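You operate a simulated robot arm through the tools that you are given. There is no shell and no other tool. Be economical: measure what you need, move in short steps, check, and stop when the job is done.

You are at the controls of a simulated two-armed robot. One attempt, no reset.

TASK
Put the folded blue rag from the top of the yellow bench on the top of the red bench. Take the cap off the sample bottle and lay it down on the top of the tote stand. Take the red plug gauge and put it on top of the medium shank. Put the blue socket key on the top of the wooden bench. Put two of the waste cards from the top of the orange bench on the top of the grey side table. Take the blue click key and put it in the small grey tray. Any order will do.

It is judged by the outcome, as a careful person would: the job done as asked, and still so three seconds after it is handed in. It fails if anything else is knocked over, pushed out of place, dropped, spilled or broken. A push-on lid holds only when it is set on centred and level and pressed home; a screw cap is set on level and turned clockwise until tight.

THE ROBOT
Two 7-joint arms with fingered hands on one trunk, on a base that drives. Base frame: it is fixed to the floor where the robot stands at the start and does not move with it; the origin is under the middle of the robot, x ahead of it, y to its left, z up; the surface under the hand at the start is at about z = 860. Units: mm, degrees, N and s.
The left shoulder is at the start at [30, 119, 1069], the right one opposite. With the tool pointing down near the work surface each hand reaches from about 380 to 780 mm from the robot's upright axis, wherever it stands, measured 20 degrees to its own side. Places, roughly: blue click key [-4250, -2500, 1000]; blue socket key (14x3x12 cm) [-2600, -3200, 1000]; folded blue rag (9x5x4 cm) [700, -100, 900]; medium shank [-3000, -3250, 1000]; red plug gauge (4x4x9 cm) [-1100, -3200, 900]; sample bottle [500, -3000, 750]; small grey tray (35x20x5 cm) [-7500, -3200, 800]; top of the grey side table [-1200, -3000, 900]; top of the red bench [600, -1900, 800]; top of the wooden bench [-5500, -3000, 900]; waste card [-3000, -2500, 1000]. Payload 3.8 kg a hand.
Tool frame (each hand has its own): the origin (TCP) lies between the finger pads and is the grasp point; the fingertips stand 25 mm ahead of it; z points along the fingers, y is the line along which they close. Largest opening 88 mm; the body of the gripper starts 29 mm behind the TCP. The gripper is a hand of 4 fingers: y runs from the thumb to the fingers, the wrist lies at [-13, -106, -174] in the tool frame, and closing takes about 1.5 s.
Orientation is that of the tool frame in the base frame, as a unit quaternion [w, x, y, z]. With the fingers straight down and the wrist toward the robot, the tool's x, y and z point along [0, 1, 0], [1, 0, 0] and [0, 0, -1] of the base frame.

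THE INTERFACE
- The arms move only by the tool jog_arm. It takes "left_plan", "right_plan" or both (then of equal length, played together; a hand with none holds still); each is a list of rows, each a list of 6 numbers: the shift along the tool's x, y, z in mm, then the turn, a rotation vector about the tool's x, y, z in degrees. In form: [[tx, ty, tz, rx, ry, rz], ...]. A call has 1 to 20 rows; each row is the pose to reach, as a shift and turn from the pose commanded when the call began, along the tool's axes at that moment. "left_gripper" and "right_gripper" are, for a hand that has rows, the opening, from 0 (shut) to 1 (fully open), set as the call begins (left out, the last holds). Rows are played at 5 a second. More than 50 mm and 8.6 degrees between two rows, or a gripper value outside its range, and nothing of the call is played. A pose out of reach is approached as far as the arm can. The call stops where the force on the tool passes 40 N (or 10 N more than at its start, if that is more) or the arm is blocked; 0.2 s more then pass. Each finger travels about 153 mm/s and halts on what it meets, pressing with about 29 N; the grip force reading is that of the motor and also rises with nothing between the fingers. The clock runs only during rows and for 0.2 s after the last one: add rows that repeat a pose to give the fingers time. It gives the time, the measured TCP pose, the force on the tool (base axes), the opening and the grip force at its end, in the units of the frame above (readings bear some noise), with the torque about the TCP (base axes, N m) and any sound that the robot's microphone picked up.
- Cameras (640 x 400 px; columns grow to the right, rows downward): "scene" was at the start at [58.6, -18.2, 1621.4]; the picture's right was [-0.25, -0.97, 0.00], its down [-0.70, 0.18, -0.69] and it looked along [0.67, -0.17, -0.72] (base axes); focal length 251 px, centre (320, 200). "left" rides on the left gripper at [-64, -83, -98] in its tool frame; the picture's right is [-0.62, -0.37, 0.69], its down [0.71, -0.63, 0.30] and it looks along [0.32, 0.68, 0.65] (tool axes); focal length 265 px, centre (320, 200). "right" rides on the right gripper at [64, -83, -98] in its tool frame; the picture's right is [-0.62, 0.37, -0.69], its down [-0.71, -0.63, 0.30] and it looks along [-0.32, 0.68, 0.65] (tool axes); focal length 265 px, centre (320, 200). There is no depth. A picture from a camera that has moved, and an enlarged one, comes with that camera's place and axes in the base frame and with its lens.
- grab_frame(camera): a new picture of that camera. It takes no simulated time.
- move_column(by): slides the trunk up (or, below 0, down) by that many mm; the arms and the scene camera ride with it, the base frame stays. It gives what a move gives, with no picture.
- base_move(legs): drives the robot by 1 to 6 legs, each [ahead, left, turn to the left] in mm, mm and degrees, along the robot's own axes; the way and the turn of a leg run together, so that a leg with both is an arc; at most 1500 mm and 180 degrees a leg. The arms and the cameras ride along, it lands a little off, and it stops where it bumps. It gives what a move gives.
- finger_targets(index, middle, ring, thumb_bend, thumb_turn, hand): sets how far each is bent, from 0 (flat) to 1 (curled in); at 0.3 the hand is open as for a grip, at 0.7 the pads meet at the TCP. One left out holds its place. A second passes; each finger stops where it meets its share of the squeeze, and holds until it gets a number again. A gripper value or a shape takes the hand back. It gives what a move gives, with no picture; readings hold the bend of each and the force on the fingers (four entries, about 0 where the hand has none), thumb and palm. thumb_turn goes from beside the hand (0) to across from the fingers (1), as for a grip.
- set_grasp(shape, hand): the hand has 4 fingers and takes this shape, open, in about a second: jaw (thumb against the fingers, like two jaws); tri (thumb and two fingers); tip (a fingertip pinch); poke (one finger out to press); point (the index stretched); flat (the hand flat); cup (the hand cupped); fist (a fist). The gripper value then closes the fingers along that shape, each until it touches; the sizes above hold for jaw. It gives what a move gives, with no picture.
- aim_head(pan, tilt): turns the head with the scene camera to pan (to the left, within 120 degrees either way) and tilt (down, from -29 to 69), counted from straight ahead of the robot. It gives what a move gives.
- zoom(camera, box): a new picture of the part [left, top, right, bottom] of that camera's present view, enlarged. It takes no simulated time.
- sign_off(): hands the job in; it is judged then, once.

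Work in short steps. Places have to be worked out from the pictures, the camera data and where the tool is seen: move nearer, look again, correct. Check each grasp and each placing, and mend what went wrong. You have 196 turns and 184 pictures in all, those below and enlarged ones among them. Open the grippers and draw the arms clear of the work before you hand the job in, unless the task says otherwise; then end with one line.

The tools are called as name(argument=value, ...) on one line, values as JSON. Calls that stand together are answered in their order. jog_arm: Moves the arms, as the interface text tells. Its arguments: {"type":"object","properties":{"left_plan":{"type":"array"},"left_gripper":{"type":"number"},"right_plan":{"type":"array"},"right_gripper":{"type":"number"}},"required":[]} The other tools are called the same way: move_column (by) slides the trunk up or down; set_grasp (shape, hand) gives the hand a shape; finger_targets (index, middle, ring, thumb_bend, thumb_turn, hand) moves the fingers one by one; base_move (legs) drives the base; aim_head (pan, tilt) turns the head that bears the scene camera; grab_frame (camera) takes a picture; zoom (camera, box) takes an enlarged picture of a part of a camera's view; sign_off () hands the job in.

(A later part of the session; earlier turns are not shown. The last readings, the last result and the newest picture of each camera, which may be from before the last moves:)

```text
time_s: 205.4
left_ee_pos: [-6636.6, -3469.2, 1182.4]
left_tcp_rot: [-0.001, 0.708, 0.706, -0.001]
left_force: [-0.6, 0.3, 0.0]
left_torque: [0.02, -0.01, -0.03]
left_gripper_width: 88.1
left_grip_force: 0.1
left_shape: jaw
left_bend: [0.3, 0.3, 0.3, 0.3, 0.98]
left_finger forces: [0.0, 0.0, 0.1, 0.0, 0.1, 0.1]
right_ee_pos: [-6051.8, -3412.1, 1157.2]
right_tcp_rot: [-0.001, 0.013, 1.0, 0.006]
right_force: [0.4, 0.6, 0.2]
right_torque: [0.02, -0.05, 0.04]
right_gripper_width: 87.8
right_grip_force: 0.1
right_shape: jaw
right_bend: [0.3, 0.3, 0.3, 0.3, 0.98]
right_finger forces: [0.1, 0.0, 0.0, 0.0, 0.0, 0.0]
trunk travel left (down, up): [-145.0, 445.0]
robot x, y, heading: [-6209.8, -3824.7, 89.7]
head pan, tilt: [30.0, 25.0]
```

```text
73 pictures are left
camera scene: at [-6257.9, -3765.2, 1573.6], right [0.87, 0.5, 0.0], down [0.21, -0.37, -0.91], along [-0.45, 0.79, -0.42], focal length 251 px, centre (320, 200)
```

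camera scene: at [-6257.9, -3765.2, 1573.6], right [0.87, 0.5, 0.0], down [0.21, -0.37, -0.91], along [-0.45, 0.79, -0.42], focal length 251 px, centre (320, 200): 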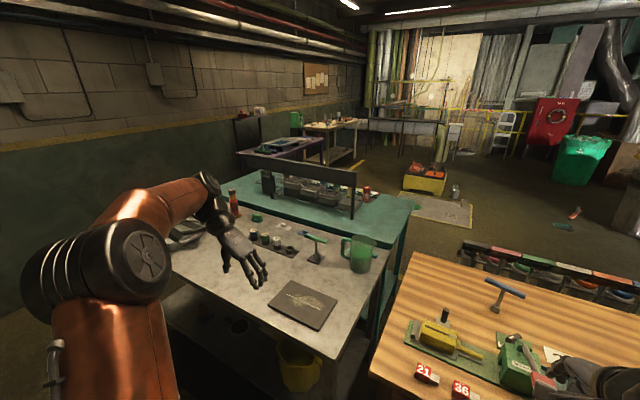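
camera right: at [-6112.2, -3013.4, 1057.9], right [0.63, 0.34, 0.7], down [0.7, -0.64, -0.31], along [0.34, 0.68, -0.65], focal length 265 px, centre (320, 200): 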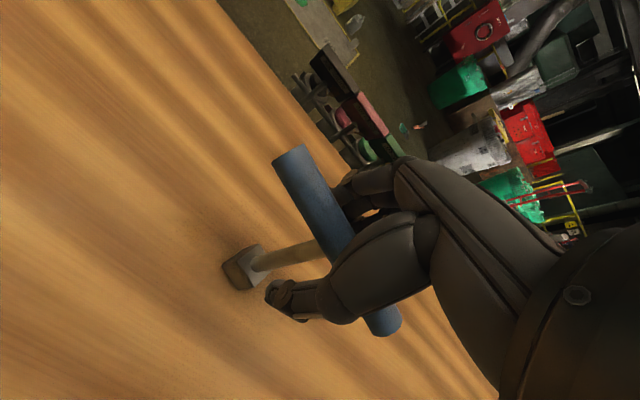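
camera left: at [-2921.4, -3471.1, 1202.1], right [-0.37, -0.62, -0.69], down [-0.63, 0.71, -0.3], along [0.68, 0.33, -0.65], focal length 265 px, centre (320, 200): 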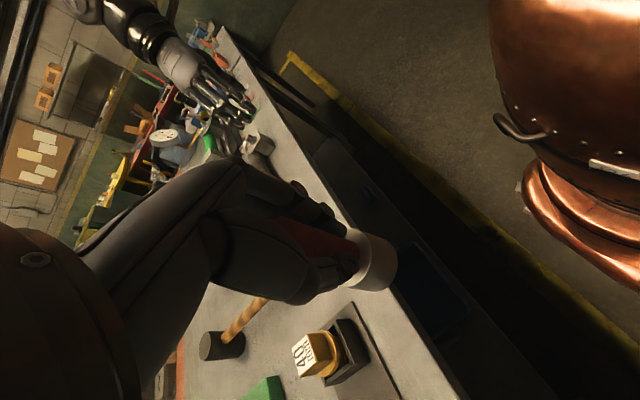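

The key stands fine on the wooden bench. I'll look further west for the tray and a passage to the north side.

aim_head(pan=75, tilt=28)

grab_frame(camera="scene")

```text
time_s: 206.6
left_ee_pos: [-6635.7, -3467.3, 1183.9]
left_tcp_rot: [0.0, 0.709, 0.705, 0.0]
left_force: [0.0, 0.5, 0.4]
left_torque: [0.0, 0.03, -0.04]
left_gripper_width: 87.7
left_grip_force: 0.1
left_shape: jaw
left_bend: [0.3, 0.3, 0.3, 0.3, 0.98]
left_finger forces: [0.1, 0.0, 0.1, 0.0, 0.0, 0.1]
right_ee_pos: [-6051.3, -3412.4, 1157.2]
right_tcp_rot: [-0.001, 0.013, 1.0, 0.006]
right_force: [0.1, -0.8, 0.5]
right_torque: [-0.01, -0.03, 0.01]
right_gripper_width: 87.9
right_grip_force: 0.0
right_shape: jaw
right_bend: [0.3, 0.3, 0.3, 0.3, 0.98]
right_finger forces: [0.0, 0.0, 0.0, 0.1, 0.1, 0.1]
trunk travel left (down, up): [-145.0, 445.0]
robot x, y, heading: [-6213.7, -3826.2, 89.7]
head pan, tilt: [75.0, 28.0]
```

```text
72 pictures are left
camera scene: at [-6300.2, -3821.2, 1568.9], right [0.26, 0.96, 0.0], down [0.45, -0.12, -0.88], along [-0.85, 0.23, -0.47], focal length 251 px, centre (320, 200)
```

scene: 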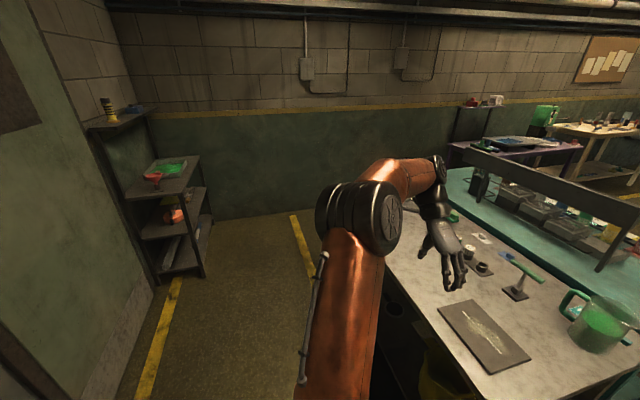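

There's open floor to the west. I'll drive on to x≈-7400 to see the tray and the way round.

base_move(legs=[[0, 1200, 0]])

aim_head(pan=15, tilt=28)

grab_frame(camera="scene")

```text
time_s: 212.7
left_ee_pos: [-7860.6, -3497.7, 1183.0]
left_tcp_rot: [0.0, 0.697, 0.718, 0.0]
left_force: [0.0, -0.5, -0.5]
left_torque: [-0.02, 0.02, 0.01]
left_gripper_width: 87.7
left_grip_force: 0.1
left_shape: jaw
left_bend: [0.3, 0.3, 0.3, 0.3, 0.98]
left_finger forces: [0.1, 0.0, 0.0, 0.0, 0.1, 0.1]
right_ee_pos: [-7278.8, -3423.0, 1156.9]
right_tcp_rot: [-0.002, -0.005, 1.0, 0.006]
right_force: [1.0, 0.0, -0.4]
right_torque: [0.01, -0.01, -0.01]
right_gripper_width: 88.1
right_grip_force: 0.0
right_shape: jaw
right_bend: [0.3, 0.3, 0.3, 0.3, 0.98]
right_finger forces: [0.0, 0.1, 0.0, 0.0, 0.0, 0.0]
trunk travel left (down, up): [-145.0, 445.0]
robot x, y, heading: [-7428.5, -3838.1, 91.9]
head pan, tilt: [75.0, 28.0]
```

```text
time_s: 214.0
left_ee_pos: [-7859.8, -3497.8, 1184.2]
left_tcp_rot: [-0.001, 0.697, 0.718, -0.001]
left_force: [-0.2, 0.0, -0.2]
left_torque: [-0.01, 0.01, -0.02]
left_gripper_width: 87.6
left_grip_force: 0.1
left_shape: jaw
left_bend: [0.3, 0.3, 0.3, 0.3, 0.98]
left_finger forces: [0.1, 0.0, 0.0, 0.0, 0.0, 0.1]
right_ee_pos: [-7278.2, -3422.8, 1156.5]
right_tcp_rot: [-0.002, -0.004, 1.0, 0.006]
right_force: [-0.4, 0.5, -0.2]
right_torque: [0.0, 0.01, -0.01]
right_gripper_width: 88.1
right_grip_force: 0.1
right_shape: jaw
right_bend: [0.3, 0.3, 0.3, 0.3, 0.98]
right_finger forces: [0.0, 0.0, 0.1, 0.1, 0.1, 0.0]
trunk travel left (down, up): [-145.0, 445.0]
robot x, y, heading: [-7424.7, -3840.9, 91.6]
head pan, tilt: [15.0, 28.0]
```

```text
71 pictures are left
camera scene: at [-7450.1, -3773.5, 1568.9], right [0.96, 0.29, 0.0], down [0.14, -0.45, -0.88], along [-0.25, 0.85, -0.47], focal length 251 px, centre (320, 200)
```

scene: 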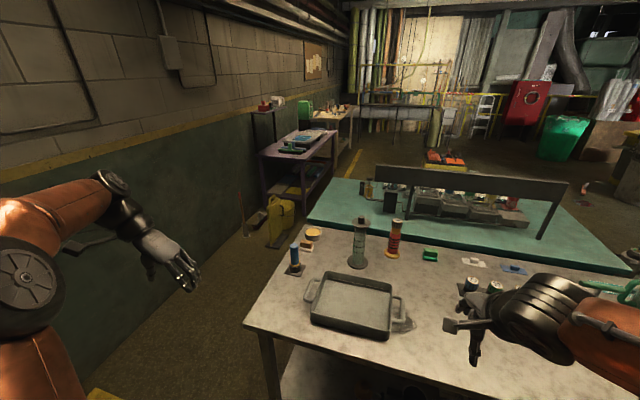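

I can see the grey tray on the west end of this table, at about [-7500, -3155]. The west passage is too tight, so I'll go round the east end: fetch the cards and click key from the north aisle, then come back. First I'll tuck the arms and drive east.

jog_arm(left_plan=[[-15, 45, 0, 0, 0, 0], [-30, 90, 0, 0, 0, 0], [-45, 135, 0, 0, 0, 0], [-60, 180, 0, 0, 0, 0], [-60, 200, 0, 0, 0, 0]], right_plan=[[0, -20, 0, 0, 0, 0], [0, -40, 0, 0, 0, 0], [0, -60, 0, 0, 0, 0], [0, -80, 0, 0, 0, 0], [0, -80, 0, 0, 0, 0]])

base_move(legs=[[0, 0, -1.6], [0, -1450, 0], [0, -1450, 0]])

```text
time_s: 215.2
left_ee_pos: [-7658.0, -3553.5, 1183.2]
left_tcp_rot: [0.001, 0.696, 0.718, -0.001]
left_force: [-0.2, 0.0, 0.4]
left_torque: [0.01, 0.01, 0.02]
left_gripper_width: 87.9
left_grip_force: 0.0
left_shape: jaw
left_bend: [0.3, 0.3, 0.3, 0.3, 0.98]
left_finger forces: [0.0, 0.0, 0.0, 0.0, 0.0, 0.1]
right_ee_pos: [-7278.1, -3500.8, 1156.2]
right_tcp_rot: [-0.001, -0.004, 1.0, 0.006]
right_force: [-0.4, 0.2, 0.4]
right_torque: [-0.02, 0.01, 0.02]
right_gripper_width: 88.0
right_grip_force: 0.1
right_shape: jaw
right_bend: [0.3, 0.3, 0.3, 0.3, 0.98]
right_finger forces: [0.1, 0.0, 0.0, 0.1, 0.0, 0.0]
trunk travel left (down, up): [-145.0, 445.0]
robot x, y, heading: [-7427.1, -3842.0, 91.6]
head pan, tilt: [15.0, 28.0]
```

```text
time_s: 229.5
left_ee_pos: [-4767.9, -3535.1, 1184.0]
left_tcp_rot: [0.0, 0.697, 0.717, -0.001]
left_force: [-0.1, 0.1, -1.0]
left_torque: [0.0, -0.03, 0.05]
left_gripper_width: 87.8
left_grip_force: 0.1
left_shape: jaw
left_bend: [0.3, 0.3, 0.3, 0.3, 0.98]
left_finger forces: [0.0, 0.1, 0.1, 0.1, 0.1, 0.1]
right_ee_pos: [-4387.5, -3484.5, 1156.5]
right_tcp_rot: [-0.002, -0.004, 1.0, 0.007]
right_force: [-0.5, -0.4, 0.5]
right_torque: [-0.01, 0.01, -0.02]
right_gripper_width: 87.8
right_grip_force: 0.0
right_shape: jaw
right_bend: [0.3, 0.3, 0.3, 0.3, 0.98]
right_finger forces: [0.1, 0.0, 0.1, 0.1, 0.0, 0.1]
trunk travel left (down, up): [-145.0, 445.0]
robot x, y, heading: [-4535.1, -3825.5, 91.5]
head pan, tilt: [15.0, 28.0]
```

On track. I'll continue east with a heading correction.

base_move(legs=[[0, 0, -1.5], [0, -1450, 0], [0, -1450, 0], [0, -1420, 0]])

```text
time_s: 250.7
left_ee_pos: [-401.7, -3628.7, 1182.1]
left_tcp_rot: [0.001, 0.723, 0.691, 0.0]
left_force: [-0.6, -0.9, 0.6]
left_torque: [0.0, -0.01, 0.0]
left_gripper_width: 87.6
left_grip_force: 0.1
left_shape: jaw
left_bend: [0.3, 0.3, 0.3, 0.3, 0.98]
left_finger forces: [0.0, 0.1, 0.0, 0.0, 0.0, 0.0]
right_ee_pos: [-17.9, -3603.7, 1155.7]
right_tcp_rot: [-0.002, 0.032, 0.999, 0.007]
right_force: [-0.2, 0.4, 0.8]
right_torque: [-0.02, 0.0, -0.01]
right_gripper_width: 88.1
right_grip_force: 0.0
right_shape: jaw
right_bend: [0.3, 0.3, 0.3, 0.3, 0.98]
right_finger forces: [0.0, 0.0, 0.0, 0.1, 0.1, 0.0]
trunk travel left (down, up): [-145.0, 445.0]
robot x, y, heading: [-190.3, -3933.9, 87.6]
head pan, tilt: [15.0, 28.0]
```

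Now north through the gap at x≈-190 and then turn around to face south in the open aisle.

base_move(legs=[[0, 0, 2.4], [1400, 0, 0], [1000, 100, 0]])

base_move(legs=[[0, 250, 0], [0, 0, 90], [0, 0, 90]])

aim_head(pan=-50, tilt=25)

grab_frame(camera="scene")

```text
time_s: 262.8
left_ee_pos: [-494.6, -1246.2, 1182.2]
left_tcp_rot: [0.0, 0.716, 0.698, 0.0]
left_force: [-0.1, 0.0, 0.1]
left_torque: [-0.02, 0.01, -0.02]
left_gripper_width: 87.6
left_grip_force: 0.1
left_shape: jaw
left_bend: [0.3, 0.3, 0.3, 0.3, 0.98]
left_finger forces: [0.1, 0.0, 0.0, 0.0, 0.0, 0.0]
right_ee_pos: [-111.6, -1215.3, 1155.9]
right_tcp_rot: [-0.001, 0.023, 1.0, 0.006]
right_force: [0.2, 1.1, 0.4]
right_torque: [0.04, 0.01, 0.01]
right_gripper_width: 88.1
right_grip_force: 0.1
right_shape: jaw
right_bend: [0.3, 0.3, 0.3, 0.3, 0.98]
right_finger forces: [0.1, 0.0, 0.1, 0.0, 0.1, 0.0]
trunk travel left (down, up): [-145.0, 445.0]
robot x, y, heading: [-276.0, -1548.8, 88.7]
head pan, tilt: [15.0, 28.0]
```

```text
time_s: 272.4
left_ee_pos: [-296.8, -1835.1, 1182.3]
left_tcp_rot: [0.0, 0.713, -0.701, 0.0]
left_force: [0.8, 0.5, -0.1]
left_torque: [-0.01, -0.01, 0.0]
left_gripper_width: 87.7
left_grip_force: 0.1
left_shape: jaw
left_bend: [0.3, 0.3, 0.3, 0.3, 0.98]
left_finger forces: [0.0, 0.0, 0.0, 0.1, 0.1, 0.0]
right_ee_pos: [-678.9, -1882.2, 1156.6]
right_tcp_rot: [0.007, 1.0, -0.003, 0.002]
right_force: [0.7, -0.7, 0.9]
right_torque: [-0.03, 0.01, -0.02]
right_gripper_width: 87.8
right_grip_force: 0.1
right_shape: jaw
right_bend: [0.3, 0.3, 0.3, 0.3, 0.98]
right_finger forces: [0.0, 0.0, 0.0, 0.0, 0.1, 0.0]
trunk travel left (down, up): [-145.0, 445.0]
robot x, y, heading: [-525.2, -1542.2, -89.2]
head pan, tilt: [15.0, 28.0]
```

```text
time_s: 273.7
left_ee_pos: [-297.3, -1835.8, 1182.9]
left_tcp_rot: [0.001, 0.713, -0.701, -0.001]
left_force: [0.5, 0.1, 0.0]
left_torque: [-0.02, 0.01, -0.03]
left_gripper_width: 87.6
left_grip_force: 0.0
left_shape: jaw
left_bend: [0.3, 0.3, 0.3, 0.3, 0.98]
left_finger forces: [0.0, 0.0, 0.0, 0.1, 0.0, 0.0]
right_ee_pos: [-678.7, -1882.1, 1155.3]
right_tcp_rot: [0.006, 1.0, -0.002, 0.002]
right_force: [-0.3, -0.5, 0.3]
right_torque: [0.01, -0.01, 0.03]
right_gripper_width: 87.9
right_grip_force: 0.1
right_shape: jaw
right_bend: [0.3, 0.3, 0.3, 0.3, 0.98]
right_finger forces: [0.0, 0.0, 0.0, 0.0, 0.1, 0.1]
trunk travel left (down, up): [-145.0, 445.0]
robot x, y, heading: [-530.1, -1541.3, -88.8]
head pan, tilt: [-50.0, 25.0]
```

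```text
70 pictures are left
camera scene: at [-597.0, -1581.8, 1573.7], right [-0.66, 0.75, 0.0], down [0.32, 0.28, -0.91], along [-0.68, -0.59, -0.42], focal length 251 px, centre (320, 200)
```

scene: 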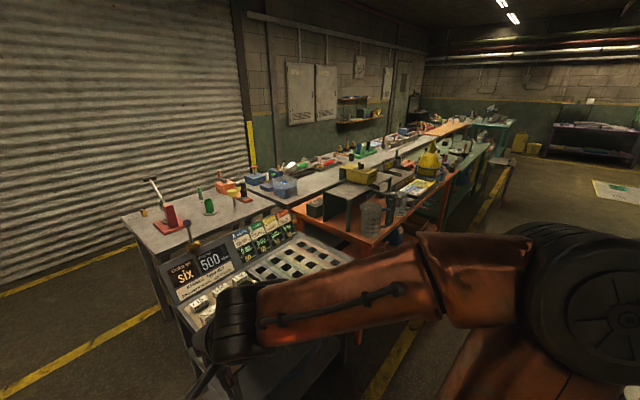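

The north aisle is free. I'll drive west along it to x≈-2800, facing the orange bench.

base_move(legs=[[0, -1450, -1], [0, -820, 0]])

aim_head(pan=0, tilt=35)

grab_frame(camera="scene")

```text
time_s: 284.9
left_ee_pos: [-2573.8, -1814.9, 1182.4]
left_tcp_rot: [0.0, -0.699, 0.716, 0.0]
left_force: [0.5, 0.4, -0.2]
left_torque: [0.0, 0.01, -0.01]
left_gripper_width: 87.8
left_grip_force: 0.1
left_shape: jaw
left_bend: [0.3, 0.3, 0.3, 0.3, 0.98]
left_finger forces: [0.1, 0.0, 0.0, 0.0, 0.1, 0.1]
right_ee_pos: [-2958.1, -1846.0, 1155.3]
right_tcp_rot: [0.008, 1.0, -0.023, 0.001]
right_force: [0.0, 0.2, 0.2]
right_torque: [0.01, -0.05, 0.0]
right_gripper_width: 87.8
right_grip_force: 0.0
right_shape: jaw
right_bend: [0.3, 0.3, 0.3, 0.3, 0.98]
right_finger forces: [0.0, 0.1, 0.0, 0.1, 0.0, 0.1]
trunk travel left (down, up): [-145.0, 445.0]
robot x, y, heading: [-2791.9, -1510.8, -91.7]
head pan, tilt: [-50.0, 25.0]
```

```text
time_s: 286.1
left_ee_pos: [-2574.9, -1814.9, 1183.2]
left_tcp_rot: [0.0, -0.698, 0.716, 0.0]
left_force: [0.4, -0.1, 0.4]
left_torque: [0.01, 0.02, 0.01]
left_gripper_width: 87.6
left_grip_force: 0.0
left_shape: jaw
left_bend: [0.3, 0.3, 0.3, 0.3, 0.98]
left_finger forces: [0.0, 0.0, 0.0, 0.0, 0.1, 0.0]
right_ee_pos: [-2956.5, -1846.0, 1157.1]
right_tcp_rot: [0.006, 1.0, -0.022, 0.001]
right_force: [0.8, 0.0, -0.9]
right_torque: [0.0, 0.02, 0.01]
right_gripper_width: 87.6
right_grip_force: 0.0
right_shape: jaw
right_bend: [0.3, 0.3, 0.3, 0.3, 0.98]
right_finger forces: [0.0, 0.0, 0.0, 0.0, 0.1, 0.1]
trunk travel left (down, up): [-145.0, 445.0]
robot x, y, heading: [-2790.4, -1512.4, -91.5]
head pan, tilt: [0.0, 35.0]
```

```text
69 pictures are left
camera scene: at [-2794.0, -1579.7, 1557.9], right [-1.0, 0.02, 0.0], down [0.01, 0.57, -0.82], along [-0.02, -0.82, -0.57], focal length 251 px, centre (320, 200)
```

scene: 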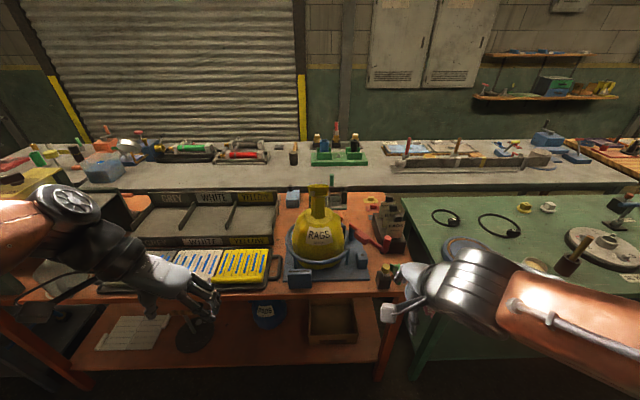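

zoom(camera="scene", box=[60, 180, 300, 330])

zoom(camera="scene", box=[270, 170, 430, 310])

```text
2.67 times, centred on (180, 255) of scene
camera zoom: at [-2794.0, -1579.7, 1557.9], right [-1.0, 0.02, 0.0], down [0.01, 0.57, -0.82], along [-0.02, -0.82, -0.57], focal length 668 px, centre (693, 53)
```

zoom: 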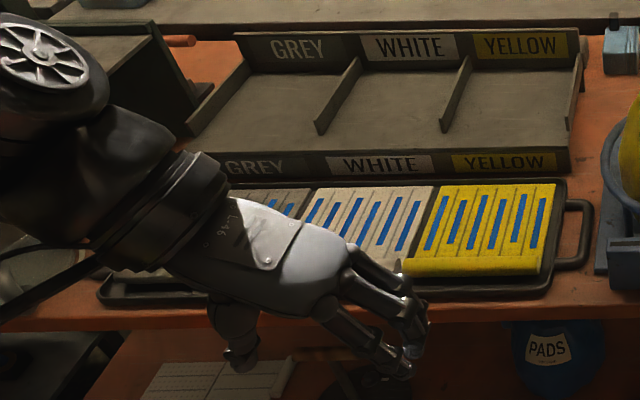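

```text
2.86 times, centred on (350, 240) of scene
camera zoom: at [-2794.0, -1579.7, 1557.9], right [-1.0, 0.02, 0.0], down [0.01, 0.57, -0.82], along [-0.02, -0.82, -0.57], focal length 716 px, centre (234, 86)
```

zoom: 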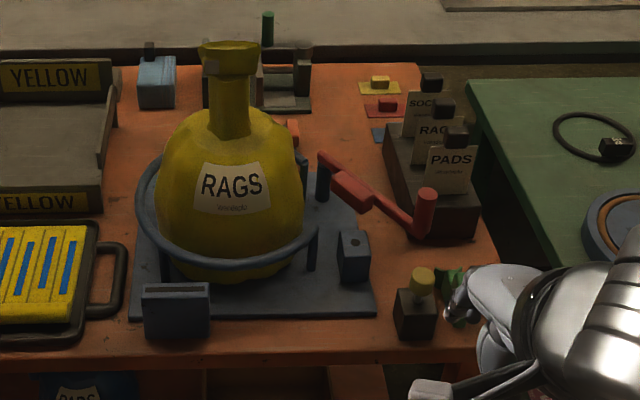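

The waste cards are the three standing cards (…, RAG, PADS) with black knobs, in a slotted block near [-3070, -2300]. I'll move in front of them and look closer.

base_move(legs=[[120, -230, 1.5]])

jog_arm(right_plan=[[0, -30, -20, 0, 0, 0], [-35, -50, -40, 0, 0, 0], [-75, -60, -60, 0, 0, 0], [-115, -60, -60, 0, 0, 0]])

aim_head(pan=-5, tilt=42)

grab_frame(camera="scene")

```text
time_s: 287.9
left_ee_pos: [-2795.7, -1925.5, 1182.4]
left_tcp_rot: [-0.001, 0.709, -0.705, 0.001]
left_force: [-1.6, 0.1, -0.6]
left_torque: [-0.01, 0.0, -0.01]
left_gripper_width: 87.8
left_grip_force: 0.2
left_shape: jaw
left_bend: [0.3, 0.3, 0.3, 0.3, 0.98]
left_finger forces: [0.1, 0.0, 0.0, 0.1, 0.0, 0.1]
right_ee_pos: [-3179.1, -1967.6, 1155.5]
right_tcp_rot: [0.006, 1.0, -0.009, 0.002]
right_force: [0.4, -0.6, -0.6]
right_torque: [0.02, 0.03, -0.01]
right_gripper_width: 88.1
right_grip_force: 0.1
right_shape: jaw
right_bend: [0.3, 0.3, 0.3, 0.3, 0.98]
right_finger forces: [0.0, 0.0, 0.0, 0.0, 0.0, 0.0]
trunk travel left (down, up): [-145.0, 445.0]
robot x, y, heading: [-3020.9, -1631.5, -89.9]
head pan, tilt: [0.0, 35.0]
```

```text
time_s: 288.9
left_ee_pos: [-2796.0, -1925.0, 1183.3]
left_tcp_rot: [0.0, 0.708, -0.706, 0.0]
left_force: [-0.1, 0.5, 0.3]
left_torque: [0.03, -0.02, -0.01]
left_gripper_width: 87.7
left_grip_force: 0.0
left_shape: jaw
left_bend: [0.3, 0.3, 0.3, 0.3, 0.98]
left_finger forces: [0.0, 0.1, 0.1, 0.0, 0.0, 0.0]
right_ee_pos: [-3291.3, -1904.5, 1214.7]
right_tcp_rot: [0.006, 1.0, -0.009, 0.002]
right_force: [-0.8, -0.2, -0.2]
right_torque: [-0.02, -0.01, 0.02]
right_gripper_width: 87.8
right_grip_force: 0.0
right_shape: jaw
right_bend: [0.3, 0.3, 0.3, 0.3, 0.98]
right_finger forces: [0.0, 0.0, 0.0, 0.0, 0.0, 0.0]
trunk travel left (down, up): [-145.0, 445.0]
robot x, y, heading: [-3022.4, -1627.0, -89.9]
head pan, tilt: [0.0, 35.0]
```

```text
time_s: 289.6
left_ee_pos: [-2795.3, -1925.4, 1182.0]
left_tcp_rot: [0.0, 0.708, -0.706, 0.0]
left_force: [0.4, -0.4, 1.4]
left_torque: [-0.01, -0.04, 0.0]
left_gripper_width: 87.9
left_grip_force: 0.1
left_shape: jaw
left_bend: [0.3, 0.3, 0.3, 0.3, 0.98]
left_finger forces: [0.0, 0.1, 0.0, 0.1, 0.1, 0.0]
right_ee_pos: [-3290.8, -1903.9, 1214.5]
right_tcp_rot: [0.006, 1.0, -0.009, 0.001]
right_force: [-1.2, 0.0, -0.6]
right_torque: [0.01, 0.01, -0.02]
right_gripper_width: 87.8
right_grip_force: 0.1
right_shape: jaw
right_bend: [0.3, 0.3, 0.3, 0.3, 0.98]
right_finger forces: [0.1, 0.0, 0.0, 0.1, 0.0, 0.1]
trunk travel left (down, up): [-145.0, 445.0]
robot x, y, heading: [-3021.6, -1626.8, -89.9]
head pan, tilt: [-5.0, 42.0]
```

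```text
66 pictures are left
camera scene: at [-3028.9, -1691.3, 1547.5], right [-1.0, 0.08, 0.0], down [0.06, 0.67, -0.74], along [-0.06, -0.74, -0.67], focal length 251 px, centre (320, 200)
```

scene: 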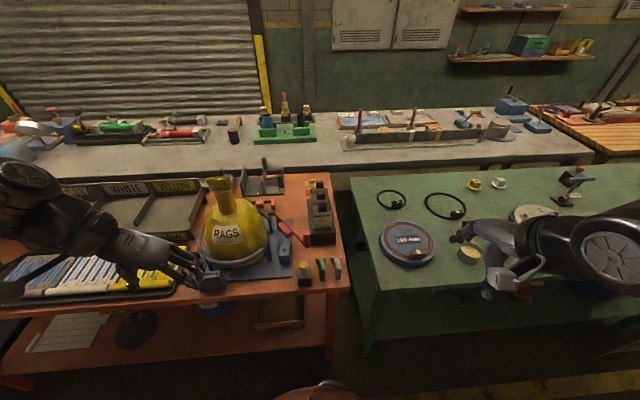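

zoom(camera="scene", box=[260, 165, 380, 295])

```text
3.08 times, centred on (320, 230) of scene
camera zoom: at [-3028.9, -1691.3, 1547.5], right [-1.0, 0.08, 0.0], down [0.06, 0.67, -0.74], along [-0.06, -0.74, -0.67], focal length 771 px, centre (320, 108)
```

zoom: 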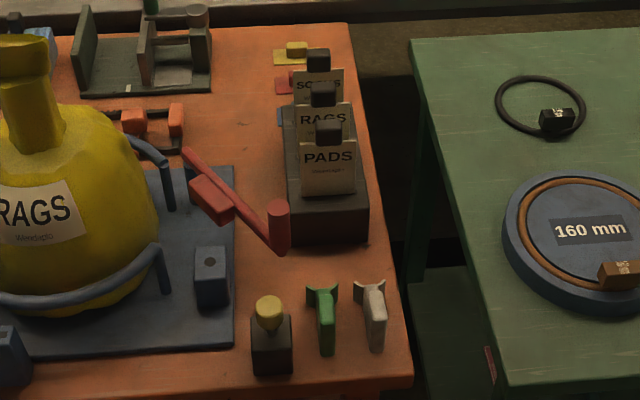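

The card knobs line up along y at x≈-3084. I'll drive 110 mm closer, then bring the right hand over the front card (PADS) with a half-open grip.

base_move(legs=[[110, 0, 0]])

jog_arm(right_plan=[[35, 28, 15, 0, 0, 0], [70, 56, 30, 0, 0, 0], [105, 84, 45, 0, 0, 0], [140, 112, 60, 0, 0, 0], [175, 140, 75, 0, 0, 0], [200, 170, 85, 0, 0, 0], [207, 205, 90, 0, 0, 0], [207, 235, 90, 0, 0, 0], [207, 235, 90, 0, 0, 0]], right_gripper=0.5)

grab_frame(camera="right")

zoom(camera="scene", box=[260, 150, 420, 290])

```text
time_s: 290.8
left_ee_pos: [-2795.5, -2036.9, 1183.5]
left_tcp_rot: [0.0, 0.709, -0.705, -0.001]
left_force: [0.9, 0.7, 0.1]
left_torque: [0.04, 0.02, 0.0]
left_gripper_width: 87.6
left_grip_force: 0.1
left_shape: jaw
left_bend: [0.3, 0.3, 0.3, 0.3, 0.98]
left_finger forces: [0.0, 0.0, 0.0, 0.0, 0.1, 0.0]
right_ee_pos: [-3289.8, -2014.7, 1215.1]
right_tcp_rot: [0.007, 1.0, -0.009, 0.002]
right_force: [0.3, -0.3, -0.5]
right_torque: [0.0, -0.02, -0.02]
right_gripper_width: 87.7
right_grip_force: 0.0
right_shape: jaw
right_bend: [0.3, 0.3, 0.3, 0.3, 0.98]
right_finger forces: [0.1, 0.0, 0.1, 0.0, 0.0, 0.0]
trunk travel left (down, up): [-145.0, 445.0]
robot x, y, heading: [-3024.8, -1738.6, -89.8]
head pan, tilt: [-5.0, 42.0]
```

```text
time_s: 292.8
left_ee_pos: [-2796.1, -2035.0, 1182.1]
left_tcp_rot: [0.0, 0.708, -0.706, 0.0]
left_force: [0.8, -0.6, -0.2]
left_torque: [0.01, -0.01, -0.04]
left_gripper_width: 87.8
left_grip_force: 0.0
left_shape: jaw
left_bend: [0.3, 0.3, 0.3, 0.3, 0.98]
left_finger forces: [0.0, 0.0, 0.0, 0.0, 0.0, 0.0]
right_ee_pos: [-3087.5, -2254.6, 1129.5]
right_tcp_rot: [0.007, 1.0, -0.009, 0.001]
right_force: [0.2, -0.7, -0.3]
right_torque: [0.02, -0.01, 0.01]
right_gripper_width: 44.4
right_grip_force: 0.0
right_shape: jaw
right_bend: [0.74, 0.44, 0.41, 0.69, 1.0]
right_finger forces: [0.0, 0.0, 0.0, 0.0, 0.1, 0.1]
trunk travel left (down, up): [-145.0, 445.0]
robot x, y, heading: [-3020.4, -1738.3, -89.8]
head pan, tilt: [-5.0, 42.0]
```

```text
64 pictures are left
camera right: at [-3023.0, -2170.8, 1226.4], right [-0.63, -0.35, 0.7], down [-0.7, 0.64, -0.32], along [-0.33, -0.69, -0.65], focal length 265 px, centre (320, 200)
```

right: 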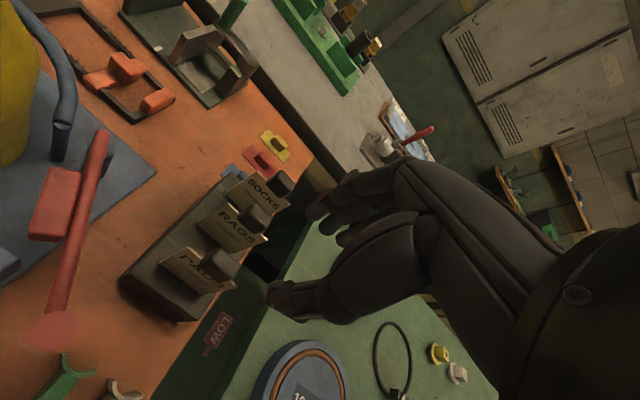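

```text
2.86 times, centred on (340, 220) of scene
camera zoom: at [-3028.8, -1800.8, 1547.4], right [-1.0, 0.08, 0.0], down [0.06, 0.67, -0.74], along [-0.06, -0.74, -0.67], focal length 716 px, centre (263, 143)
```

zoom: 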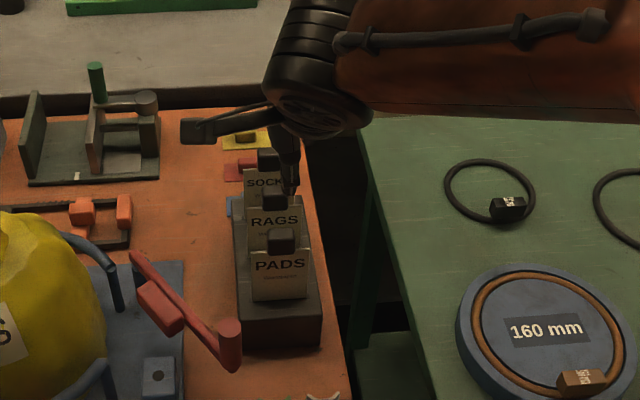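

PADS knob located at [-3084, -2264, 995] and RAGS about 58 mm behind it. I'll lower partway with opening 0.7 and check finger clearances.

jog_arm(right_plan=[[3, 4, 25, 0, 0, 0], [3, 4, 55, 0, 0, 0], [3, 4, 80, 0, 0, 0], [3, 4, 95, 0, 0, 0], [3, 4, 95, 0, 0, 0]], right_gripper=0.7)

zoom(camera="right", box=[160, 120, 400, 320])

```text
time_s: 294.0
left_ee_pos: [-2795.6, -2035.1, 1181.9]
left_tcp_rot: [0.0, 0.709, -0.706, -0.001]
left_force: [0.1, -0.5, -0.6]
left_torque: [-0.05, 0.0, 0.0]
left_gripper_width: 87.8
left_grip_force: 0.0
left_shape: jaw
left_bend: [0.3, 0.3, 0.3, 0.3, 0.98]
left_finger forces: [0.0, 0.0, 0.1, 0.1, 0.1, 0.0]
right_ee_pos: [-3084.3, -2258.0, 1034.5]
right_tcp_rot: [0.007, 1.0, -0.009, 0.002]
right_force: [0.1, -0.9, -0.5]
right_torque: [0.0, 0.02, 0.02]
right_gripper_width: 61.4
right_grip_force: 0.0
right_shape: jaw
right_bend: [0.28, 0.37, 0.34, 0.58, 0.99]
right_finger forces: [0.0, 0.0, 0.0, 0.0, 0.0, 0.0]
trunk travel left (down, up): [-145.0, 445.0]
robot x, y, heading: [-3021.2, -1739.0, -89.8]
head pan, tilt: [-5.0, 42.0]
```

```text
2.00 times, centred on (280, 220) of right
camera zoom: at [-3018.6, -2174.4, 1132.1], right [-0.63, -0.35, 0.7], down [-0.7, 0.64, -0.32], along [-0.33, -0.69, -0.65], focal length 531 px, centre (400, 160)
```

zoom: 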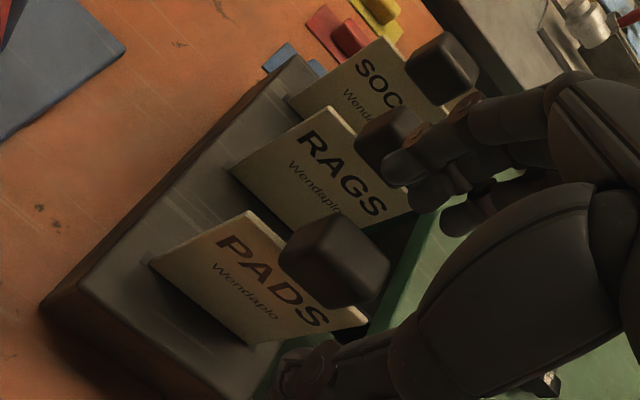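

The index finger is too near the RAGS knob. I'll set the fingers individually to a narrower, even opening.

finger_targets(hand="right", index=0.48, middle=0.48, ring=0.48, thumb_bend=0.45, thumb_turn=1.0)

zoom(camera="right", box=[160, 120, 400, 320])

zoom(camera="scene", box=[280, 180, 380, 270])

```text
time_s: 295.0
left_ee_pos: [-2795.2, -2035.4, 1183.1]
left_tcp_rot: [0.0, 0.708, -0.706, 0.0]
left_force: [0.5, -0.1, 0.4]
left_torque: [0.01, -0.06, -0.02]
left_gripper_width: 87.5
left_grip_force: 0.0
left_shape: jaw
left_bend: [0.3, 0.3, 0.3, 0.3, 0.98]
left_finger forces: [0.0, 0.1, 0.1, 0.0, 0.1, 0.0]
right_ee_pos: [-3083.6, -2258.2, 1035.6]
right_tcp_rot: [0.007, 1.0, -0.009, 0.002]
right_force: [0.6, -0.1, 0.6]
right_torque: [0.01, -0.01, -0.02]
right_gripper_width: 49.2
right_grip_force: 0.0
right_shape: fingers
right_bend: [0.48, 0.48, 0.48, 0.45, 0.99]
right_finger forces: [0.0, 0.0, 0.0, 0.0, 0.0, 0.0]
trunk travel left (down, up): [-145.0, 445.0]
robot x, y, heading: [-3021.7, -1741.5, -90.0]
head pan, tilt: [-5.0, 42.0]
```

```text
2.00 times, centred on (280, 220) of right
camera zoom: at [-3018.6, -2174.5, 1132.2], right [-0.63, -0.35, 0.7], down [-0.7, 0.64, -0.32], along [-0.34, -0.69, -0.65], focal length 531 px, centre (400, 160)
```

zoom: 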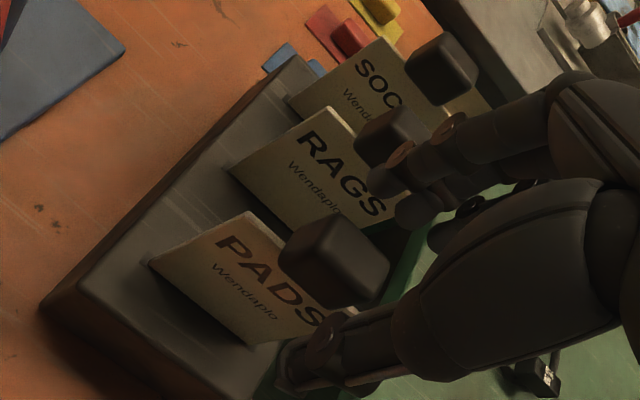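

```text
4.44 times, centred on (330, 225) of scene
camera zoom: at [-3028.6, -1801.4, 1547.4], right [-1.0, 0.08, 0.0], down [0.06, 0.67, -0.74], along [-0.06, -0.74, -0.67], focal length 1114 px, centre (276, 89)
```

zoom: 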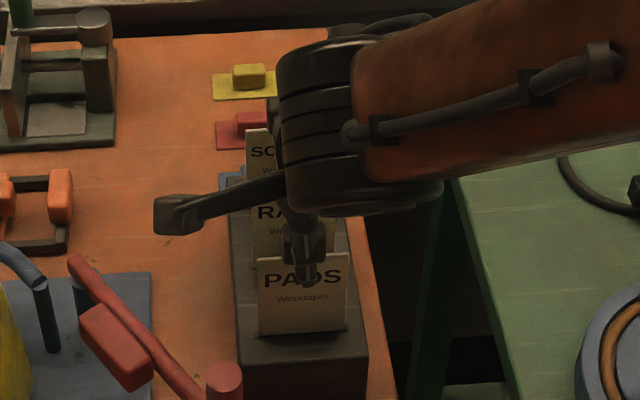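

Even opening of 49 mm now. I'll lower 25 mm with a 5 mm forward shift and look.

jog_arm(right_plan=[[0, 5, 8, 0, 0, 0], [0, 5, 17, 0, 0, 0], [0, 5, 25, 0, 0, 0], [0, 5, 25, 0, 0, 0]])

zoom(camera="right", box=[160, 120, 400, 320])

```text
time_s: 296.0
left_ee_pos: [-2794.6, -2035.3, 1182.9]
left_tcp_rot: [0.0, 0.708, -0.706, 0.0]
left_force: [0.0, 0.0, -0.3]
left_torque: [0.04, -0.01, 0.02]
left_gripper_width: 88.0
left_grip_force: 0.1
left_shape: jaw
left_bend: [0.3, 0.3, 0.3, 0.3, 0.98]
left_finger forces: [0.1, 0.1, 0.1, 0.0, 0.0, 0.1]
right_ee_pos: [-3083.2, -2264.5, 1009.6]
right_tcp_rot: [0.006, 1.0, -0.01, 0.001]
right_force: [-0.1, 0.1, -0.3]
right_torque: [-0.01, -0.01, -0.03]
right_gripper_width: 49.0
right_grip_force: 0.0
right_shape: fingers
right_bend: [0.48, 0.48, 0.48, 0.45, 0.99]
right_finger forces: [0.0, 0.0, 0.0, 0.0, 0.0, 0.1]
trunk travel left (down, up): [-145.0, 445.0]
robot x, y, heading: [-3022.2, -1739.4, -89.8]
head pan, tilt: [-5.0, 42.0]
```

```text
2.00 times, centred on (280, 220) of right
camera zoom: at [-3019.0, -2180.4, 1106.8], right [-0.63, -0.35, 0.7], down [-0.7, 0.64, -0.32], along [-0.34, -0.69, -0.65], focal length 531 px, centre (400, 160)
```

zoom: 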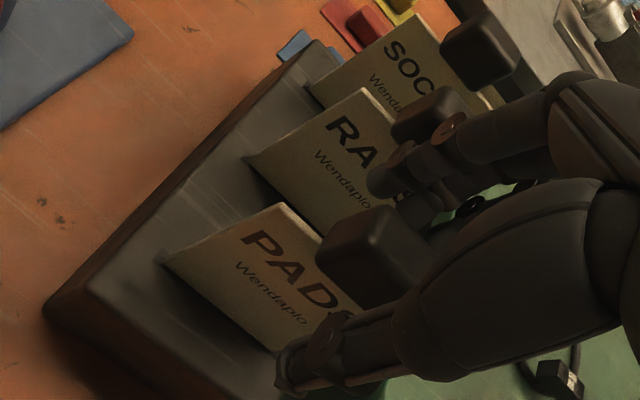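

Clear. I'll lower 14 mm more and close.

jog_arm(right_plan=[[0, 0, 7, 0, 0, 0], [0, 0, 14, 0, 0, 0], [0, 0, 14, 0, 0, 0]])

finger_targets(hand="right", index=0.75, middle=0.75, ring=0.75, thumb_bend=0.75)

zoom(camera="right", box=[160, 120, 400, 320])

```text
time_s: 296.8
left_ee_pos: [-2794.6, -2036.5, 1182.8]
left_tcp_rot: [0.001, 0.708, -0.706, 0.0]
left_force: [0.2, 0.5, -0.5]
left_torque: [0.01, -0.03, -0.01]
left_gripper_width: 87.7
left_grip_force: 0.1
left_shape: jaw
left_bend: [0.3, 0.3, 0.3, 0.3, 0.98]
left_finger forces: [0.1, 0.0, 0.0, 0.0, 0.0, 0.0]
right_ee_pos: [-3084.0, -2264.8, 995.9]
right_tcp_rot: [0.006, 1.0, -0.01, 0.001]
right_force: [0.3, 0.7, 0.6]
right_torque: [-0.02, 0.02, 0.04]
right_gripper_width: 48.9
right_grip_force: 0.1
right_shape: fingers
right_bend: [0.48, 0.48, 0.48, 0.45, 0.99]
right_finger forces: [0.1, 0.0, 0.0, 0.0, 0.1, 0.0]
trunk travel left (down, up): [-145.0, 445.0]
robot x, y, heading: [-3022.7, -1738.3, -89.8]
head pan, tilt: [-5.0, 42.0]
```

```text
time_s: 297.8
left_ee_pos: [-2795.7, -2035.7, 1183.0]
left_tcp_rot: [0.0, 0.709, -0.706, 0.0]
left_force: [-0.3, 0.2, -0.3]
left_torque: [-0.03, 0.01, -0.01]
left_gripper_width: 87.5
left_grip_force: 0.1
left_shape: jaw
left_bend: [0.3, 0.3, 0.3, 0.3, 0.98]
left_finger forces: [0.0, 0.0, 0.1, 0.0, 0.0, 0.0]
right_ee_pos: [-3084.4, -2264.1, 996.2]
right_tcp_rot: [0.006, 1.0, -0.01, 0.001]
right_force: [-0.1, -1.0, -1.9]
right_torque: [-0.05, 0.01, 0.1]
right_gripper_width: 1.5
right_grip_force: 12.2
right_shape: fingers
right_bend: [0.74, 0.74, 0.74, 0.66, 1.0]
right_finger forces: [5.2, 3.7, 3.9, 0.0, 10.6, 0.0]
trunk travel left (down, up): [-145.0, 445.0]
robot x, y, heading: [-3019.8, -1738.6, -89.7]
head pan, tilt: [-5.0, 42.0]
```

```text
2.00 times, centred on (280, 220) of right
camera zoom: at [-3019.0, -2181.4, 1092.6], right [-0.63, -0.35, 0.7], down [-0.7, 0.64, -0.31], along [-0.34, -0.69, -0.65], focal length 531 px, centre (400, 160)
```

zoom: 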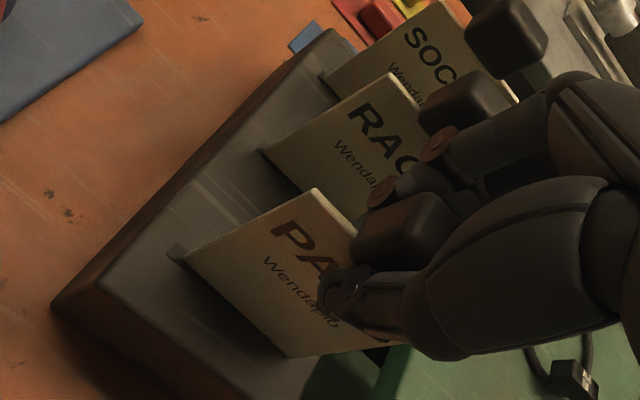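

The card is pinched just under its knob. I'll lift straight up.

jog_arm(right_plan=[[0, 0, -8, 0, 0, 0], [0, 0, -20, 0, 0, 0], [0, 0, -40, 0, 0, 0], [0, 0, -70, 0, 0, 0], [0, 0, -105, 0, 0, 0], [0, 0, -145, 0, 0, 0], [0, 0, -170, 0, 0, 0]])

zoom(camera="scene", box=[260, 120, 440, 280])

```text
time_s: 299.4
left_ee_pos: [-2795.8, -2035.5, 1183.8]
left_tcp_rot: [-0.001, 0.709, -0.705, 0.0]
left_force: [0.0, 0.1, 0.6]
left_torque: [-0.02, 0.0, 0.01]
left_gripper_width: 87.7
left_grip_force: 0.0
left_shape: jaw
left_bend: [0.3, 0.3, 0.3, 0.3, 0.98]
left_finger forces: [0.0, 0.1, 0.0, 0.1, 0.1, 0.0]
right_ee_pos: [-3085.1, -2260.9, 1165.8]
right_tcp_rot: [0.007, 1.0, -0.009, 0.002]
right_force: [0.3, 0.3, 0.0]
right_torque: [-0.03, -0.01, 0.02]
right_gripper_width: 0.0
right_grip_force: 9.6
right_shape: fingers
right_bend: [0.74, 0.74, 0.75, 0.69, 1.0]
right_finger forces: [5.5, 2.4, 1.3, 0.1, 8.9, 0.1]
trunk travel left (down, up): [-145.0, 445.0]
robot x, y, heading: [-3024.5, -1738.3, -89.7]
head pan, tilt: [-5.0, 42.0]
```

```text
2.50 times, centred on (350, 200) of scene
camera zoom: at [-3028.5, -1801.3, 1547.4], right [-1.0, 0.08, 0.0], down [0.06, 0.67, -0.74], along [-0.06, -0.74, -0.67], focal length 627 px, centre (245, 200)
```

zoom: 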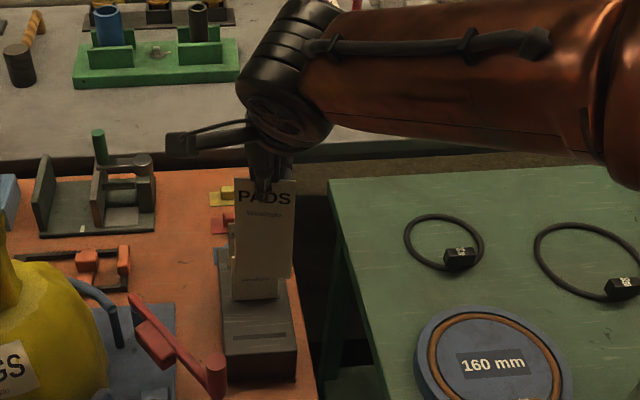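

Card out cleanly. I'll firm the grip and move it aside right and back, then bring the left hand to the RAGS card.

finger_targets(hand="right", index=0.85, middle=0.85, ring=0.85, thumb_bend=0.85)

jog_arm(right_plan=[[-25, -30, -10, 0, 0, 0], [-60, -60, -20, 0, 0, 0], [-95, -90, -30, 0, 0, 0], [-130, -120, -30, 0, 0, 0], [-165, -150, -30, 0, 0, 0], [-200, -180, -30, 0, 0, 0], [-230, -210, -30, 0, 0, 0]])

jog_arm(left_plan=[[0, 0, 0, 0, 0, -8.2], [0, 0, 0, 0, 0, -16.4], [0, 0, 0, 0, 0, -24.6], [0, 0, 0, 0, 0, -32.8], [0, 0, 0, 0, 0, -41], [0, 0, 0, 0, 0, -49.2], [0, 0, 0, 0, 0, -57.4], [0, 0, 0, 0, 0, -65.6], [0, 0, 0, 0, 0, -73.8], [0, 0, 0, 0, 0, -82], [0, 0, 0, 0, 0, -90], [0, 0, 0, 0, 0, -90]])

```text
time_s: 300.4
left_ee_pos: [-2796.1, -2033.9, 1182.9]
left_tcp_rot: [0.001, 0.709, -0.706, 0.001]
left_force: [-0.4, 0.3, -0.2]
left_torque: [0.01, 0.0, 0.04]
left_gripper_width: 87.9
left_grip_force: 0.1
left_shape: jaw
left_bend: [0.3, 0.3, 0.3, 0.3, 0.98]
left_finger forces: [0.0, 0.0, 0.1, 0.1, 0.1, 0.1]
right_ee_pos: [-3085.8, -2261.4, 1165.2]
right_tcp_rot: [0.005, 1.0, -0.009, 0.001]
right_force: [-0.3, -0.1, 0.6]
right_torque: [0.05, 0.0, 0.02]
right_gripper_width: 0.0
right_grip_force: 23.3
right_shape: fingers
right_bend: [0.78, 0.79, 0.85, 0.72, 0.98]
right_finger forces: [12.4, 13.2, 0.1, 0.0, 21.2, 0.0]
trunk travel left (down, up): [-145.0, 445.0]
robot x, y, heading: [-3020.5, -1737.3, -89.9]
head pan, tilt: [-5.0, 42.0]
```

```text
time_s: 302.0
left_ee_pos: [-2795.4, -2034.0, 1183.7]
left_tcp_rot: [0.0, 0.708, -0.706, 0.0]
left_force: [1.1, 0.9, 0.3]
left_torque: [-0.01, -0.02, 0.0]
left_gripper_width: 87.6
left_grip_force: 0.1
left_shape: jaw
left_bend: [0.3, 0.3, 0.3, 0.3, 0.98]
left_finger forces: [0.0, 0.0, 0.0, 0.1, 0.0, 0.1]
right_ee_pos: [-3310.8, -2045.7, 1193.1]
right_tcp_rot: [0.007, 1.0, -0.009, 0.002]
right_force: [-0.6, -0.3, -0.3]
right_torque: [0.01, 0.0, 0.01]
right_gripper_width: 0.0
right_grip_force: 23.6
right_shape: fingers
right_bend: [0.78, 0.8, 0.85, 0.72, 0.98]
right_finger forces: [12.4, 13.3, 0.0, 0.1, 21.4, 0.1]
trunk travel left (down, up): [-145.0, 445.0]
robot x, y, heading: [-3021.3, -1737.8, -90.0]
head pan, tilt: [-5.0, 42.0]
```

```text
time_s: 304.6
left_ee_pos: [-2794.9, -2035.3, 1182.7]
left_tcp_rot: [0.0, 1.0, 0.001, 0.0]
left_force: [-0.8, 0.1, -1.0]
left_torque: [-0.03, -0.02, -0.01]
left_gripper_width: 87.6
left_grip_force: 0.1
left_shape: jaw
left_bend: [0.3, 0.3, 0.3, 0.3, 0.98]
left_finger forces: [0.0, 0.1, 0.0, 0.0, 0.0, 0.1]
right_ee_pos: [-3309.5, -2046.7, 1192.9]
right_tcp_rot: [0.007, 1.0, -0.01, 0.002]
right_force: [-0.1, -0.4, -0.3]
right_torque: [0.01, 0.0, -0.04]
right_gripper_width: 0.1
right_grip_force: 23.4
right_shape: fingers
right_bend: [0.78, 0.8, 0.85, 0.72, 0.98]
right_finger forces: [12.4, 13.3, 0.0, 0.0, 21.4, 0.1]
trunk travel left (down, up): [-145.0, 445.0]
robot x, y, heading: [-3022.9, -1736.7, -89.8]
head pan, tilt: [-5.0, 42.0]
```

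I'll strafe 140 mm right so the left hand can reach, and set its fingers to the same narrow opening.

base_move(legs=[[0, -140, 0]])

finger_targets(hand="left", index=0.48, middle=0.48, ring=0.48, thumb_bend=0.45, thumb_turn=1.0)

jog_arm(left_plan=[[-45, 0, 0, 0, 0, 0], [-90, 0, 0, 0, 0, 0], [-139, 0, 0, 0, 0, 0], [-139, 45, 0, 0, 0, 0], [-139, 90, 0, 0, 0, 0], [-139, 135, 10, 0, 0, 0], [-139, 180, 20, 0, 0, 0], [-139, 225, 30, 0, 0, 0], [-139, 265, 50, 0, 0, 0], [-139, 280, 70, 0, 0, 0], [-139, 280, 70, 0, 0, 0]])

grab_frame(camera="left")

grab_frame(camera="scene")

```text
time_s: 305.9
left_ee_pos: [-2942.8, -2034.9, 1182.9]
left_tcp_rot: [0.001, 1.0, 0.001, 0.0]
left_force: [-0.5, -0.6, 0.4]
left_torque: [0.02, -0.02, 0.02]
left_gripper_width: 87.6
left_grip_force: 0.1
left_shape: jaw
left_bend: [0.3, 0.3, 0.3, 0.3, 0.98]
left_finger forces: [0.0, 0.1, 0.0, 0.1, 0.0, 0.0]
right_ee_pos: [-3457.4, -2047.1, 1192.2]
right_tcp_rot: [0.007, 1.0, -0.009, 0.002]
right_force: [-0.1, -0.1, -0.5]
right_torque: [-0.01, 0.0, 0.01]
right_gripper_width: 0.0
right_grip_force: 23.9
right_shape: fingers
right_bend: [0.78, 0.8, 0.85, 0.72, 0.98]
right_finger forces: [12.4, 13.3, 0.0, 0.0, 21.4, 0.0]
trunk travel left (down, up): [-145.0, 445.0]
robot x, y, heading: [-3166.9, -1737.2, -89.8]
head pan, tilt: [-5.0, 42.0]
```

```text
time_s: 306.9
left_ee_pos: [-2940.2, -2035.9, 1181.4]
left_tcp_rot: [0.0, 1.0, 0.002, 0.0]
left_force: [-0.6, -0.2, -0.1]
left_torque: [-0.01, 0.03, -0.01]
left_gripper_width: 49.8
left_grip_force: 0.1
left_shape: fingers
left_bend: [0.48, 0.48, 0.48, 0.45, 0.99]
left_finger forces: [0.1, 0.0, 0.0, 0.0, 0.1, 0.0]
right_ee_pos: [-3455.5, -2049.3, 1192.3]
right_tcp_rot: [0.007, 1.0, -0.009, 0.003]
right_force: [0.7, -0.3, 0.4]
right_torque: [0.0, -0.01, 0.02]
right_gripper_width: 0.0
right_grip_force: 23.4
right_shape: fingers
right_bend: [0.78, 0.8, 0.85, 0.72, 0.98]
right_finger forces: [12.4, 13.1, 0.0, 0.0, 21.4, 0.0]
trunk travel left (down, up): [-145.0, 445.0]
robot x, y, heading: [-3164.5, -1739.6, -89.9]
head pan, tilt: [-5.0, 42.0]
```

```text
time_s: 309.3
left_ee_pos: [-3080.0, -2319.2, 1113.8]
left_tcp_rot: [0.001, 1.0, 0.001, -0.001]
left_force: [0.9, -0.1, 0.0]
left_torque: [0.02, 0.0, 0.01]
left_gripper_width: 49.6
left_grip_force: 0.1
left_shape: fingers
left_bend: [0.48, 0.48, 0.48, 0.45, 0.99]
left_finger forces: [0.0, 0.0, 0.0, 0.1, 0.1, 0.0]
right_ee_pos: [-3456.0, -2047.4, 1191.6]
right_tcp_rot: [0.008, 1.0, -0.009, 0.002]
right_force: [-0.6, -0.5, -0.7]
right_torque: [-0.05, 0.02, 0.04]
right_gripper_width: 0.0
right_grip_force: 23.3
right_shape: fingers
right_bend: [0.78, 0.8, 0.85, 0.72, 0.98]
right_finger forces: [12.5, 13.2, 0.0, 0.1, 21.4, 0.0]
trunk travel left (down, up): [-145.0, 445.0]
robot x, y, heading: [-3169.3, -1736.8, -89.9]
head pan, tilt: [-5.0, 42.0]
```

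```text
56 pictures are left
camera left: at [-3144.3, -2235.4, 1212.6], right [-0.62, 0.37, -0.69], down [0.71, 0.63, -0.3], along [0.33, -0.68, -0.65], focal length 265 px, centre (320, 200)
```

left: 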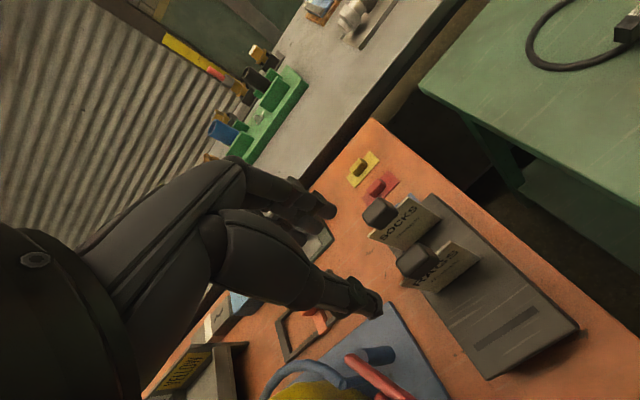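

```text
55 pictures are left
camera scene: at [-3174.2, -1801.7, 1547.4], right [-1.0, 0.08, 0.0], down [0.06, 0.67, -0.74], along [-0.06, -0.74, -0.67], focal length 251 px, centre (320, 200)
```

scene: 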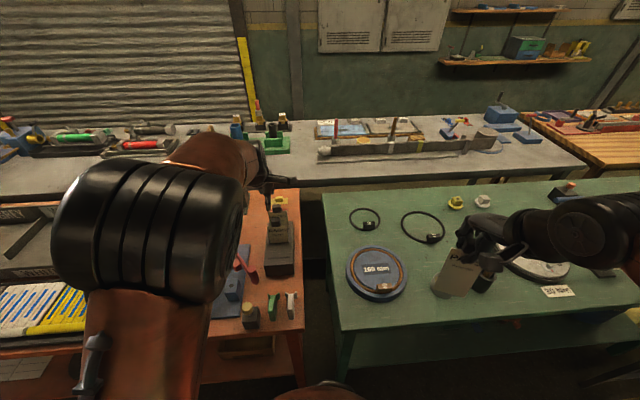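

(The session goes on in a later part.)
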